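You operate a simulated robot arm through the tools that you are given. There is no shell and no other tool. Be economical: measure what you need, move in short steps, check, and stop when the job is done.

Carry out the task below with a simulated robot arm. There is one attempt and no reset: what you move stays moved.

TASK
Turn the bend count dial to 6.
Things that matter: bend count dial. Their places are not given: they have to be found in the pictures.

It is judged by the outcome, as a careful person would: the job done as asked, and still so three seconds after it is handed in. It fails if anything else is knocked over, pushed out of place, dropped, spilled or broken.

THE ROBOT
A 7-joint arm with a two-finger parallel gripper, fixed in place. Base frame: the origin is at the foot of the arm, x ahead of it, y to its left, z up. Lengths are in mm, angles in degrees, forces in N, time in s.
Its first joint turns from -66.0 to 66.0 degrees. Payload 2.4 kg.
Tool frame: the origin (TCP) lies between the finger pads and is the grasp point; the fingertips stand 30 mm ahead of it; z points along the fingers, y is the line along which they close. The gripper opens to 94 mm. The fingers are 28 mm wide and 10 mm thick; the gripper's body (50 by 96 mm) begins 55 mm behind the TCP.
Orientation is told as [roll, pitch, yaw] about the base's x, y, z axes, in that order, counted from this pose: with the fingers straight down and closing along the base's y, the tool's x points along the base's -x, its y along +y and its z along -z.

THE INTERFACE
- The arm moves only by the tool servo_tool. Its argument "targets" is a list of rows, each a list of 3 entries, a list of its own where there are three numbers: the shift along the base's x, y, z in mm, then the turn, a rotation vector about the base's x, y, z in degrees, then the closure in counts, from 0 (fully open) to 255 (shut). In form: [[[dx, dy, dz], [wx, wy, wz], hand], ...]. A call has 1 to 20 rows; each row shifts and turns the commanded pose from where the row before left it. A row lasts 0.2 s, in which the tool goes at most 50 mm and 8.6 degrees; a call with a longer step from one row to the next is refused whole, and so is a gripper value outside its range. A pose out of reach is approached as far as the arm can. The call stops where the force on the tool passes 40 N (or 10 N more than at its start, if that is more) or the arm is blocked; 0.2 s more then pass. The fingers move at their own pace (about 153 mm/s each) and stop on an object; they squeeze with about 40 N. The grip force told is the motor's: it shows also when the fingers shut on nothing. Time passes only in rows, and 0.2 s behind the last, so rows that do not move let the fingers close. It gives the time, the measured TCP pose, the force on the tool (base axes), the opening and the grip force at its end, in the units of the frame above (readings bear some noise), and new pictures: "pictures" is both (left out), scene, wrist or none.
- Cameras (640 x 400 px; columns grow to the right, rows downward): "scene" is fixed at [12.7, 452.6, 1469.9]; the picture's right is [-0.94, -0.35, 0.00], its down [-0.11, 0.30, -0.95] and it looks along [0.33, -0.89, -0.32] (base axes); focal length 355 px, centre (320, 200). "wrist" rides on the gripper at [-37, 0, -58] in the tool frame; the picture's right is [0.00, -1.00, 0.00], its down [0.97, 0.00, -0.24] and it looks along [0.24, 0.00, 0.97] (tool axes); focal length 218 px, centre (320, 200).
- probe_pixels(camera, pixels): for up to 12 pixels [column, row] of the newest picture of that camera ("zoom" is the newest enlarged one), the place [x, y, z] in the base frame of the surface seen there, good to about 2 mm. No time passes.
- enlarge(camera, box): a new picture of the part [left, top, right, bottom] of that camera's present view, enlarged. No time passes.
- hand_in(): hands the job in; it is judged then, once.

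Work in short steps. Measure before you move; look again where a grasp or a placing could have gone wrong, and mend it. You have 60 turns and 100 pictures in all, the two below and enlarged ones among them. Open the gripper and draw the arm clear of the work before you hand the job in, unless the task says otherwise; then end with one line.

The tools are called as a command line: name --argument value ..., lists and objects as JSON in quotes. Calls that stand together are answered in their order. servo_tool: Moves the arm, as the interface text tells. Its arguments: {"type":"object","properties":{"targets":{"type":"array","items":{"type":"array"}},"pictures":{"type":"string","enum":["both","scene","wrist","none"]}},"required":["targets"]} The other tools are called the same way: probe_pixels (camera, pixels) gives the place of the surface under pixels of a picture; enlarge (camera, box) takes an enlarged picture of a part of a camera's view; hand_in () hands the job in.

At the start:

```text
t: 0.0
eef_pos: [224.8, -283.8, 1184.0]
ee_rot: [0.0, -0.1, 0.0]
contact_force: [0.4, 0.1, 0.2]
grip_width: 93.9
grasp_force: 0.0
```

scene: 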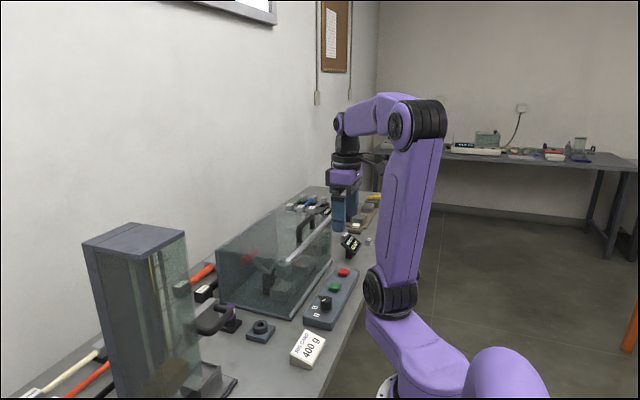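
wrist: 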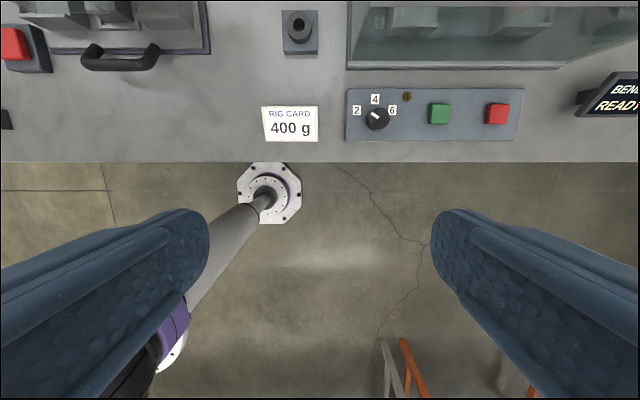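

The wrist picture shows the dial at about (377,118) with labels 2, 4, 6. I enlarge it and probe it.

enlarge --camera "wrist" --box '[340, 80, 436, 140]'

probe_pixels --camera "wrist" --pixels '[[377, 118], [357, 110], [375, 99], [392, 110], [372, 115], [350, 130], [439, 113], [497, 113], [377, 136]]'

enlarge --camera "scene" --box '[280, 255, 376, 335]'

```text
6.67 times, centred on (388, 110) of wrist
```

zoom: 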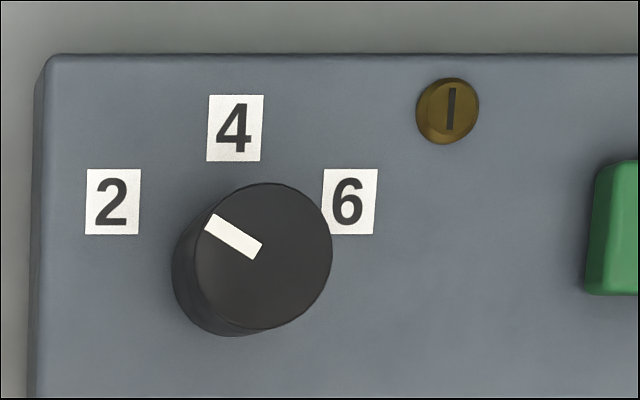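

```text
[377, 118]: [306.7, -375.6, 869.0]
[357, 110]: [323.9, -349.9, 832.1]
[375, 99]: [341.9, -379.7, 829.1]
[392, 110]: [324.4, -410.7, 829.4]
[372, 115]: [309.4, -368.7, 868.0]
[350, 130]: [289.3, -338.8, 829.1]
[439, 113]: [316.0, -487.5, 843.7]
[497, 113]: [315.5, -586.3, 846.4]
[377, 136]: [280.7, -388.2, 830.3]
```

```text
5.00 times, centred on (328, 295) of scene
```

zoom: 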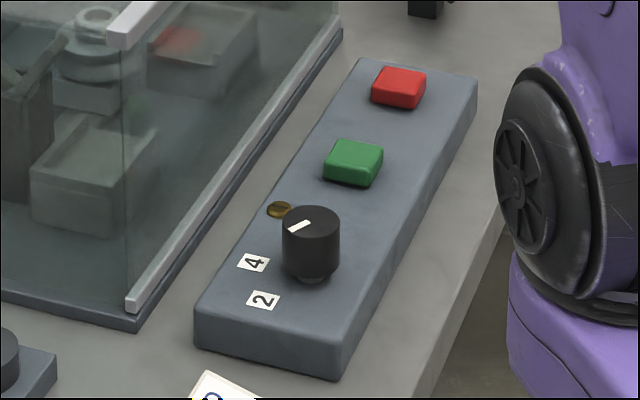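

The wrist probe puts the panel at z≈830, below the stated 855 surface. I cross-check with the scene camera (the newest zoom).

probe_pixels --camera "zoom" --pixels '[[312, 220], [298, 226], [253, 262], [263, 300], [350, 155], [290, 350], [310, 260], [400, 80], [420, 330], [332, 222], [290, 222]]'

probe_pixels --camera "wrist" --pixels '[[335, 150], [290, 125], [375, 120], [380, 115], [372, 115], [376, 117]]'

```text
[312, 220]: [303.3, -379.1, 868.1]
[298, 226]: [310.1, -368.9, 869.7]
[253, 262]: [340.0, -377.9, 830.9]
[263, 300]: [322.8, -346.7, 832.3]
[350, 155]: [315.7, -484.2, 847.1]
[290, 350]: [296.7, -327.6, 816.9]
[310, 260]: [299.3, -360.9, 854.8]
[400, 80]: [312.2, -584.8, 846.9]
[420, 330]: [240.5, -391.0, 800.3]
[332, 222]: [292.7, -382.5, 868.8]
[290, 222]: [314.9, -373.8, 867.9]
```

```text
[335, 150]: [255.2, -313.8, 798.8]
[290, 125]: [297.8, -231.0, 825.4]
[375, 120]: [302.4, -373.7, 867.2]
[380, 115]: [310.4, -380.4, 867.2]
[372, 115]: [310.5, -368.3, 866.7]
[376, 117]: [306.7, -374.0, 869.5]
```

Both cameras agree: bench z≈799, panel ≈830, knob top ≈868, centre ≈(305,-379), diameter ≈33 mm. The pointer is at 2 (about +60° from base +x), 6 is at -60°, so it needs -120° about z. I check the clearance to the glass box.

probe_pixels --camera "wrist" --pixels '[[349, 68], [380, 67], [440, 67], [375, 57], [440, 57], [360, 30], [300, 25]]'

probe_pixels --camera "scene" --pixels '[[290, 263], [310, 245], [291, 300], [293, 317], [320, 280], [260, 325]]'

enlarge --camera "scene" --box '[200, 180, 392, 340]'

```text
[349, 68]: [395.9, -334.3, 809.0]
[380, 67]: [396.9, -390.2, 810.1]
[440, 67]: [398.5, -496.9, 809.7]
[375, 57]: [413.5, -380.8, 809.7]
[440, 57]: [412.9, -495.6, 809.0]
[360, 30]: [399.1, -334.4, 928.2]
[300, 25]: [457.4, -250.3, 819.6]
```

```text
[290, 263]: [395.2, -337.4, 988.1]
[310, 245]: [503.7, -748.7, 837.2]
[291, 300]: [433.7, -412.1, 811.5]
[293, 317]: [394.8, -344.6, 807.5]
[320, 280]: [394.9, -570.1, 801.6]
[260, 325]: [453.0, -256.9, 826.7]
```

```text
2.50 times, centred on (296, 260) of scene
```

zoom: 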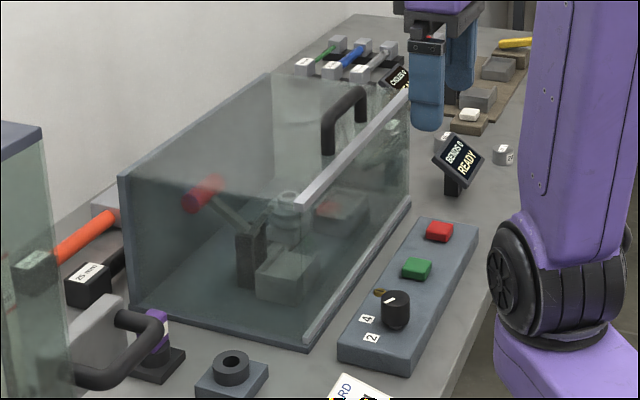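

The glass front is at x≈395 and rises to z≈988, which leaves 90 mm from the knob centre. I move above the knob and turn +60°, then descend part of the way.

servo_tool --targets '[[[10, -11.9, 0], [0, 0, 7.5], 0], [[10, -11.9, 0], [0, 0, 7.5], 0], [[10, -11.9, 0], [0, 0, 7.5], 0], [[10, -11.9, 0], [0, 0, 7.5], 0], [[10, -11.9, 0], [0, 0, 7.5], 0], [[10, -11.9, 0], [0, 0, 7.5], 0], [[10, -11.9, 0], [0, 0, 7.5], 0], [[10, -11.9, 0], [0, 0, 7.5], 0], [[0, 0, -40], [0, 0, 0], 0], [[0, 0, -40], [0, 0, 0], 0], [[0, 0, -40], [0, 0, 0], 0], [[0, 0, -40], [0, 0, 0], 0], [[0, 0, -40], [0, 0, 0], 0], [[0, 0, 0], [0, 0, 0], 0]]'

```text
t: 3.0
eef_pos: [302.9, -379.8, 984.6]
ee_rot: [0.0, 0.0, 60.0]
contact_force: [0.2, 0.1, -0.3]
grip_width: 93.9
grasp_force: 0.2
```

scene: 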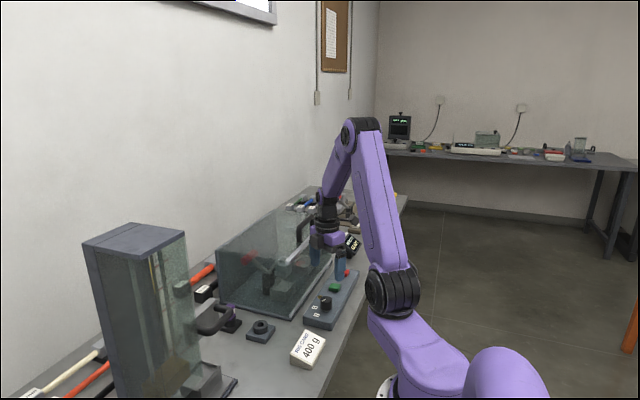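
wrist: 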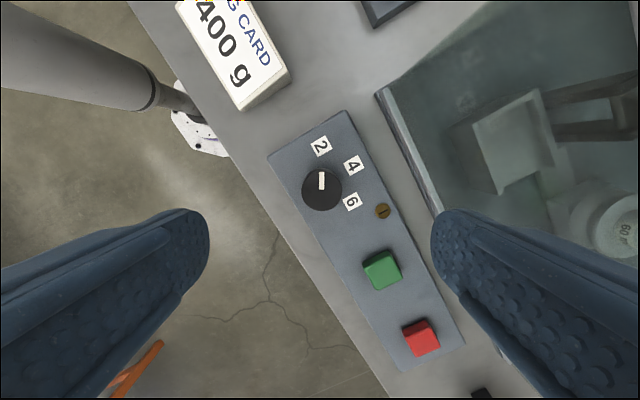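

The tool reads 60.0° yaw and the knob sits at (321,187) with its pointer straight up in the wrist picture, aligned with the tool. I enlarge to pin down the centre.

enlarge --camera "wrist" --box '[272, 150, 368, 210]'

probe_pixels --camera "zoom" --pixels '[[320, 150], [323, 200], [323, 260], [220, 240], [420, 240], [320, 340]]'

```text
6.67 times, centred on (320, 180) of wrist
```

zoom: 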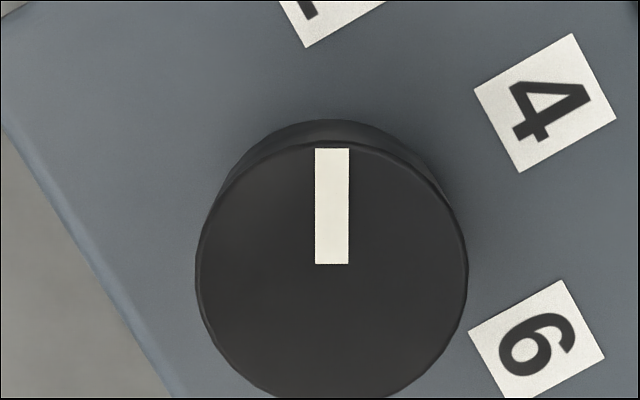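

```text
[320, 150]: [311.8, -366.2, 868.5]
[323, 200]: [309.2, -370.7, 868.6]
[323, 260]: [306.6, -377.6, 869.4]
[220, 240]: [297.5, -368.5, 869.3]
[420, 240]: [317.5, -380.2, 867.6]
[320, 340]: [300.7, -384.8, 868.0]
```

The knob centre comes out near (306,-378.5) and the TCP is at (302.9,-379.8). I shift slightly, descend to TCP z≈872 (tips about 842), and then look.

servo_tool --targets '[[[3.2, 1.1, 0], [0, 0, 0], 0], [[0, 0, -25], [0, 0, 0], 0], [[0, 0, -25], [0, 0, 0], 0], [[0, 0, -25], [0, 0, 0], 0], [[0, 0, -20], [0, 0, 0], 0], [[0, 0, -17], [0, 0, 0], 0], [[0, 0, 0], [0, 0, 0], 0]]'

```text
t: 4.6
eef_pos: [310.2, -377.1, 871.1]
ee_rot: [0.0, 0.0, 59.9]
contact_force: [0.6, 0.3, -0.4]
grip_width: 94.0
grasp_force: 0.0
```

scene: 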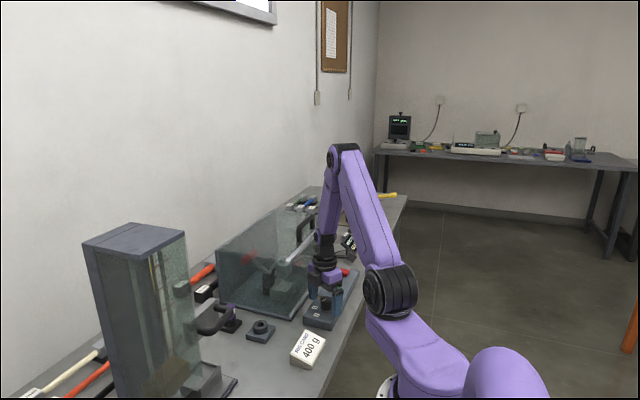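
wrist: 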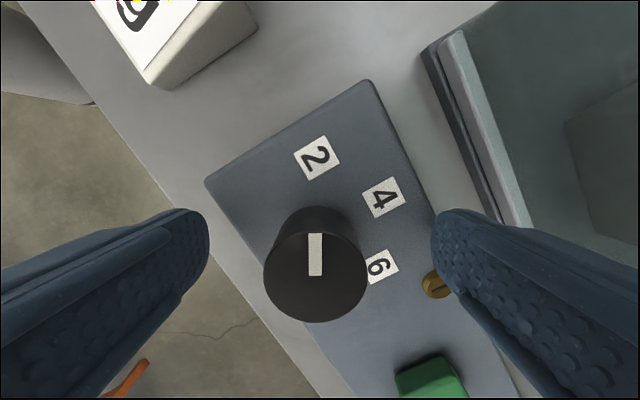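

The knob top is at (315,268) and the TCP projects to about (320,270), so it is about 1.6 mm off along the closing axis. I correct that and close on it.

servo_tool --targets '[[[-1.4, 0.8, 0], [0, 0, 0], 0], [[0, 0, 0], [0, 0, 0], 130], [[0, 0, 0], [0, 0, 0], 255], [[0, 0, 0], [0, 0, 0], 255], [[0, 0, 0], [0, 0, 0], 255]]' --pictures "wrist"

```text
t: 5.8
eef_pos: [307.0, -378.2, 871.5]
ee_rot: [0.0, 0.0, 60.0]
contact_force: [2.7, -3.2, -4.6]
grip_width: 33.7
grasp_force: 45.4
```

wrist: 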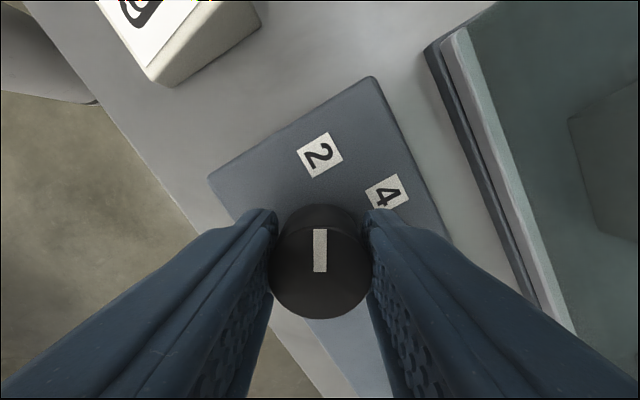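

The knob is held (33.7 mm wide) with low side force. I turn -60° and check.

servo_tool --targets '[[[0, 0, 0], [0, 0, -6], 255], [[0, 0, 0], [0, 0, -6], 255], [[0, 0, 0], [0, 0, -6], 255], [[0, 0, 0], [0, 0, -6], 255], [[0, 0, 0], [0, 0, -6], 255], [[0, 0, 0], [0, 0, -6], 255], [[0, 0, 0], [0, 0, -6], 255], [[0, 0, 0], [0, 0, -6], 255], [[0, 0, 0], [0, 0, -6], 255], [[0, 0, 0], [0, 0, -6], 255], [[0, 0, 0], [0, 0, 0], 255]]'

```text
t: 6.9
eef_pos: [308.5, -378.8, 871.1]
ee_rot: [-0.1, -0.1, 35.6]
contact_force: [4.3, -5.9, -9.2]
grip_width: 33.9
grasp_force: 45.0
stopped in row 5: the force on the tool passed its limit (the readings are from after the stop); the commanded pose is now the measured one
```

scene: 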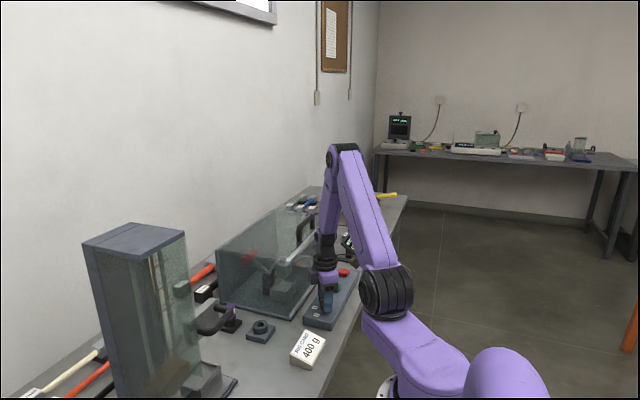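
wrist: 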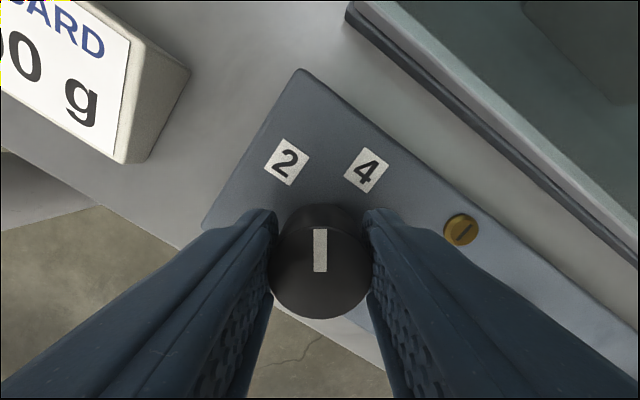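

The knob follows the gripper (pointer still straight up, yaw 35.6°). The force spike was probably the detent and has relaxed, so I continue.

servo_tool --targets '[[[0, 0, 0], [0, 0, -4], 255], [[0, 0, 0], [0, 0, -4], 255], [[0, 0, 0], [0, 0, -4], 255], [[0, 0, 0], [0, 0, -4], 255], [[0, 0, 0], [0, 0, -4], 255], [[0, 0, 0], [0, 0, -4], 255], [[0, 0, 0], [0, 0, -4], 255], [[0, 0, 0], [0, 0, -4], 255], [[0, 0, 0], [0, 0, -4], 255], [[0, 0, 0], [0, 0, 0], 255]]' --pictures "wrist"

```text
t: 8.2
eef_pos: [308.4, -378.7, 871.4]
ee_rot: [-0.5, -0.1, 13.8]
contact_force: [4.9, -6.5, -11.2]
grip_width: 33.9
grasp_force: 45.0
stopped in row 6: the force on the tool passed its limit (the readings are from after the stop); the commanded pose is now the measured one
```

wrist: 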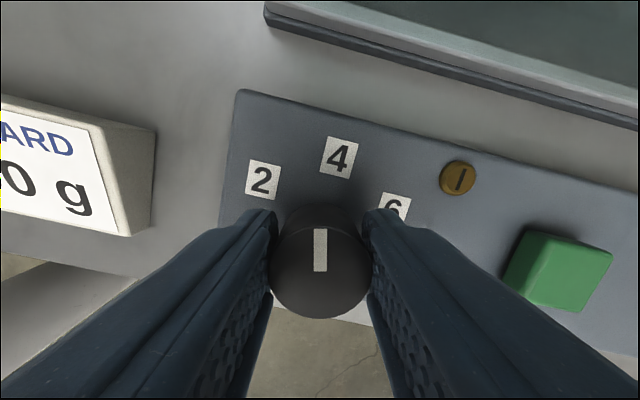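

It is still following and now nears 4. I turn the last 14° slowly, then release and re-grip there to shed the built-up side load.

servo_tool --targets '[[[0, 0, 0], [0, 0, -3.5], 255], [[0, 0, 0], [0, 0, -3.5], 255], [[0, 0, 0], [0, 0, -3.5], 255], [[0, 0, 0], [0, 0, -3.5], 255], [[0, 0, 0], [0, 0, 0], 255]]' --pictures "none"

servo_tool --targets '[[[0, 0, 0], [0, 0, 0], 150], [[0, 0, 0], [0, 0, 0], 100], [[0, 0, 0], [0, 0, 0], 100]]' --pictures "wrist"

```text
t: 9.4
eef_pos: [308.5, -380.1, 872.0]
ee_rot: [-0.4, -0.1, -0.3]
contact_force: [1.2, -17.9, -30.4]
grip_width: 33.7
grasp_force: 44.9
```

```text
t: 10.2
eef_pos: [309.1, -378.7, 872.7]
ee_rot: [-0.4, -0.1, -0.1]
contact_force: [-0.2, 0.2, 0.2]
grip_width: 57.2
grasp_force: 0.1
```

wrist: 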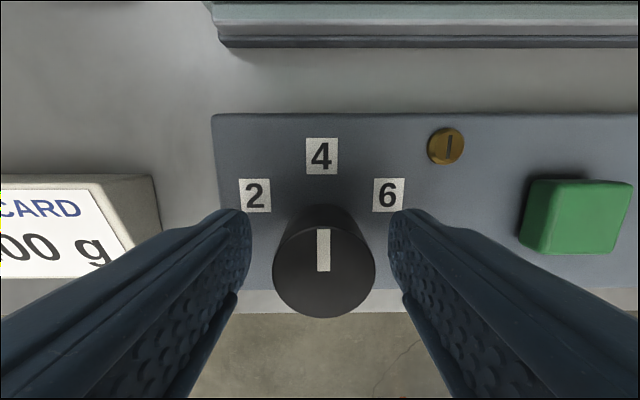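

The pointer is now at 4 and the force is zero after release. The knob is about 1.3 mm to the right (-y), so I centre on it, level the tool and re-grip.

servo_tool --targets '[[[0.3, -1.3, 0], [0.4, 0.1, 0], 100], [[0, 0, 0], [0, 0, 0], 100], [[0, 0, 0], [0, 0, 0], 255], [[0, 0, 0], [0, 0, 0], 255], [[0, 0, 0], [0, 0, 0], 255]]' --pictures "none"

servo_tool --targets '[[[0, 0, 0], [0, 0, -4], 255], [[0, 0, 0], [0, 0, -4], 255], [[0, 0, 0], [0, 0, -4], 255], [[0, 0, 0], [0, 0, -4], 255], [[0, 0, 0], [0, 0, -4], 255], [[0, 0, 0], [0, 0, -4], 255], [[0, 0, 0], [0, 0, -4], 255], [[0, 0, 0], [0, 0, -4], 255], [[0, 0, 0], [0, 0, 0], 255]]' --pictures "wrist"

```text
t: 11.4
eef_pos: [308.4, -379.9, 872.3]
ee_rot: [0.1, 0.0, -0.2]
contact_force: [1.3, -5.7, -1.7]
grip_width: 33.8
grasp_force: 45.2
```

```text
t: 13.4
eef_pos: [308.1, -381.8, 871.8]
ee_rot: [-0.1, -0.2, -32.4]
contact_force: [3.1, -22.0, -15.3]
grip_width: 33.9
grasp_force: 44.9
```

wrist: 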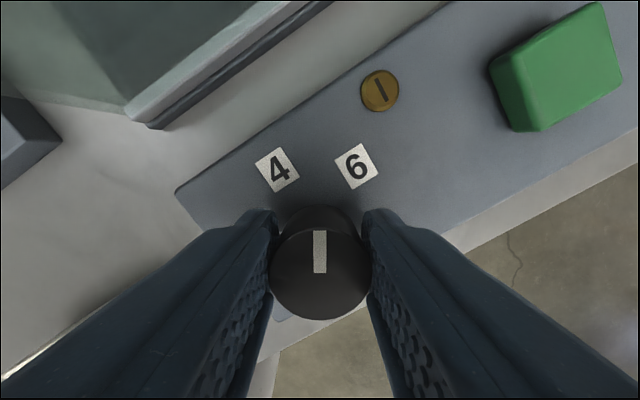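

The pointer is halfway between 4 and 6. I continue the remaining -28°.

servo_tool --targets '[[[0, 0, 0], [0, 0, -4], 255], [[0, 0, 0], [0, 0, -4], 255], [[0, 0, 0], [0, 0, -4], 255], [[0, 0, 0], [0, 0, -4], 255], [[0, 0, 0], [0, 0, -4], 255], [[0, 0, 0], [0, 0, -4], 255], [[0, 0, 0], [0, 0, -4], 255], [[0, 0, 0], [0, 0, 0], 255]]' --pictures "wrist"

```text
t: 15.2
eef_pos: [306.9, -384.1, 871.4]
ee_rot: [0.0, -0.3, -60.4]
contact_force: [-11.4, -29.0, -2.6]
grip_width: 33.8
grasp_force: 45.2
```

wrist: 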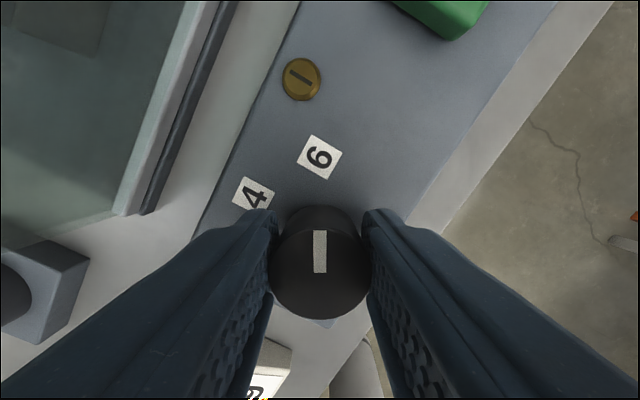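

The pointer lines up with 6 (yaw -60.4°). I release with a modest opening and rise straight up.

servo_tool --targets '[[[0, 0, 0], [0, 0, 0], 150], [[0, 0, 0], [0, 0, 0], 90], [[0, 0, 0], [0, 0, 0], 90], [[0, 0, 15], [0, 0, 0], 90], [[0, 0, 25], [0, 0, 0], 90], [[0, 0, 40], [0, 0, 0], 90], [[0, 0, 40], [0, 0, 0], 0], [[0, 0, 40], [0, 0, 0], 0], [[0, 0, 40], [0, 0, 0], 0], [[0, 0, 0], [0, 0, 0], 0]]'

enlarge --camera "wrist" --box '[256, 130, 384, 210]'

```text
t: 17.4
eef_pos: [308.7, -382.3, 1070.3]
ee_rot: [0.0, 0.0, -60.1]
contact_force: [-0.2, 0.0, 0.4]
grip_width: 94.0
grasp_force: 0.1
```

scene: 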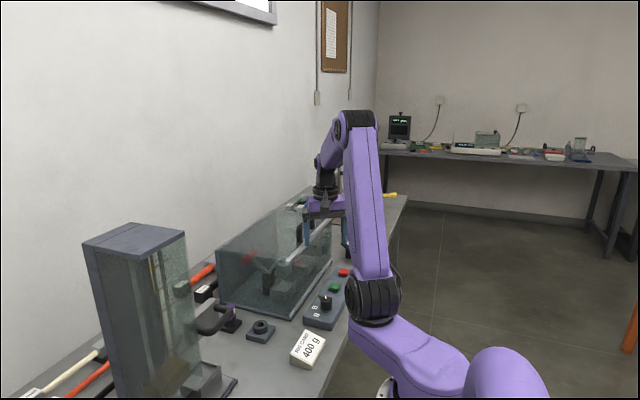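
wrist: 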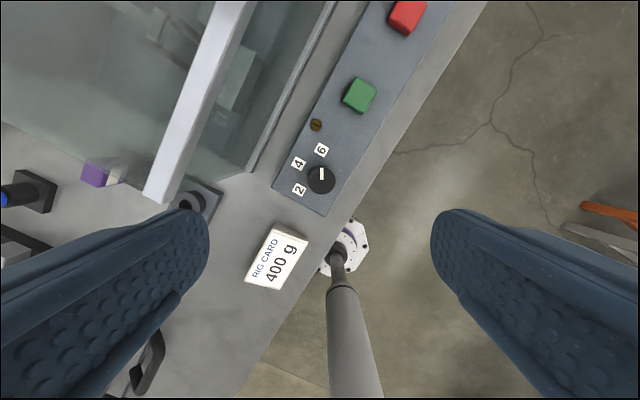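

```text
5.00 times, centred on (320, 170) of wrist
```

zoom: 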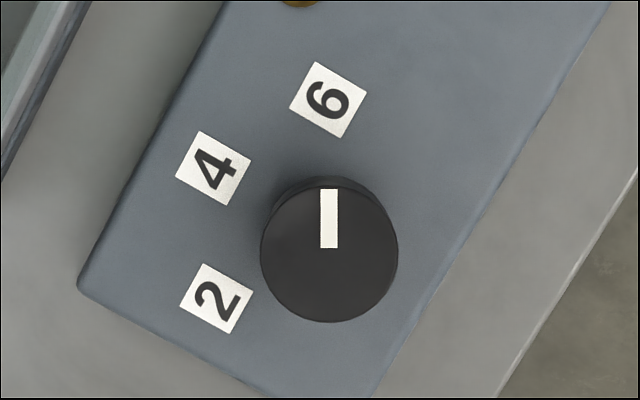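

The pointer at (329,218) in the zoom aims straight at 6 (328,99). The arm is clear and nothing else has moved.

hand_in

```text
The job is handed in.
```

The bend count dial is turned from 2 to 6, and its pointer lines up with the 6 label. The gripper is open, the arm is clear of the work, and the job is handed in.
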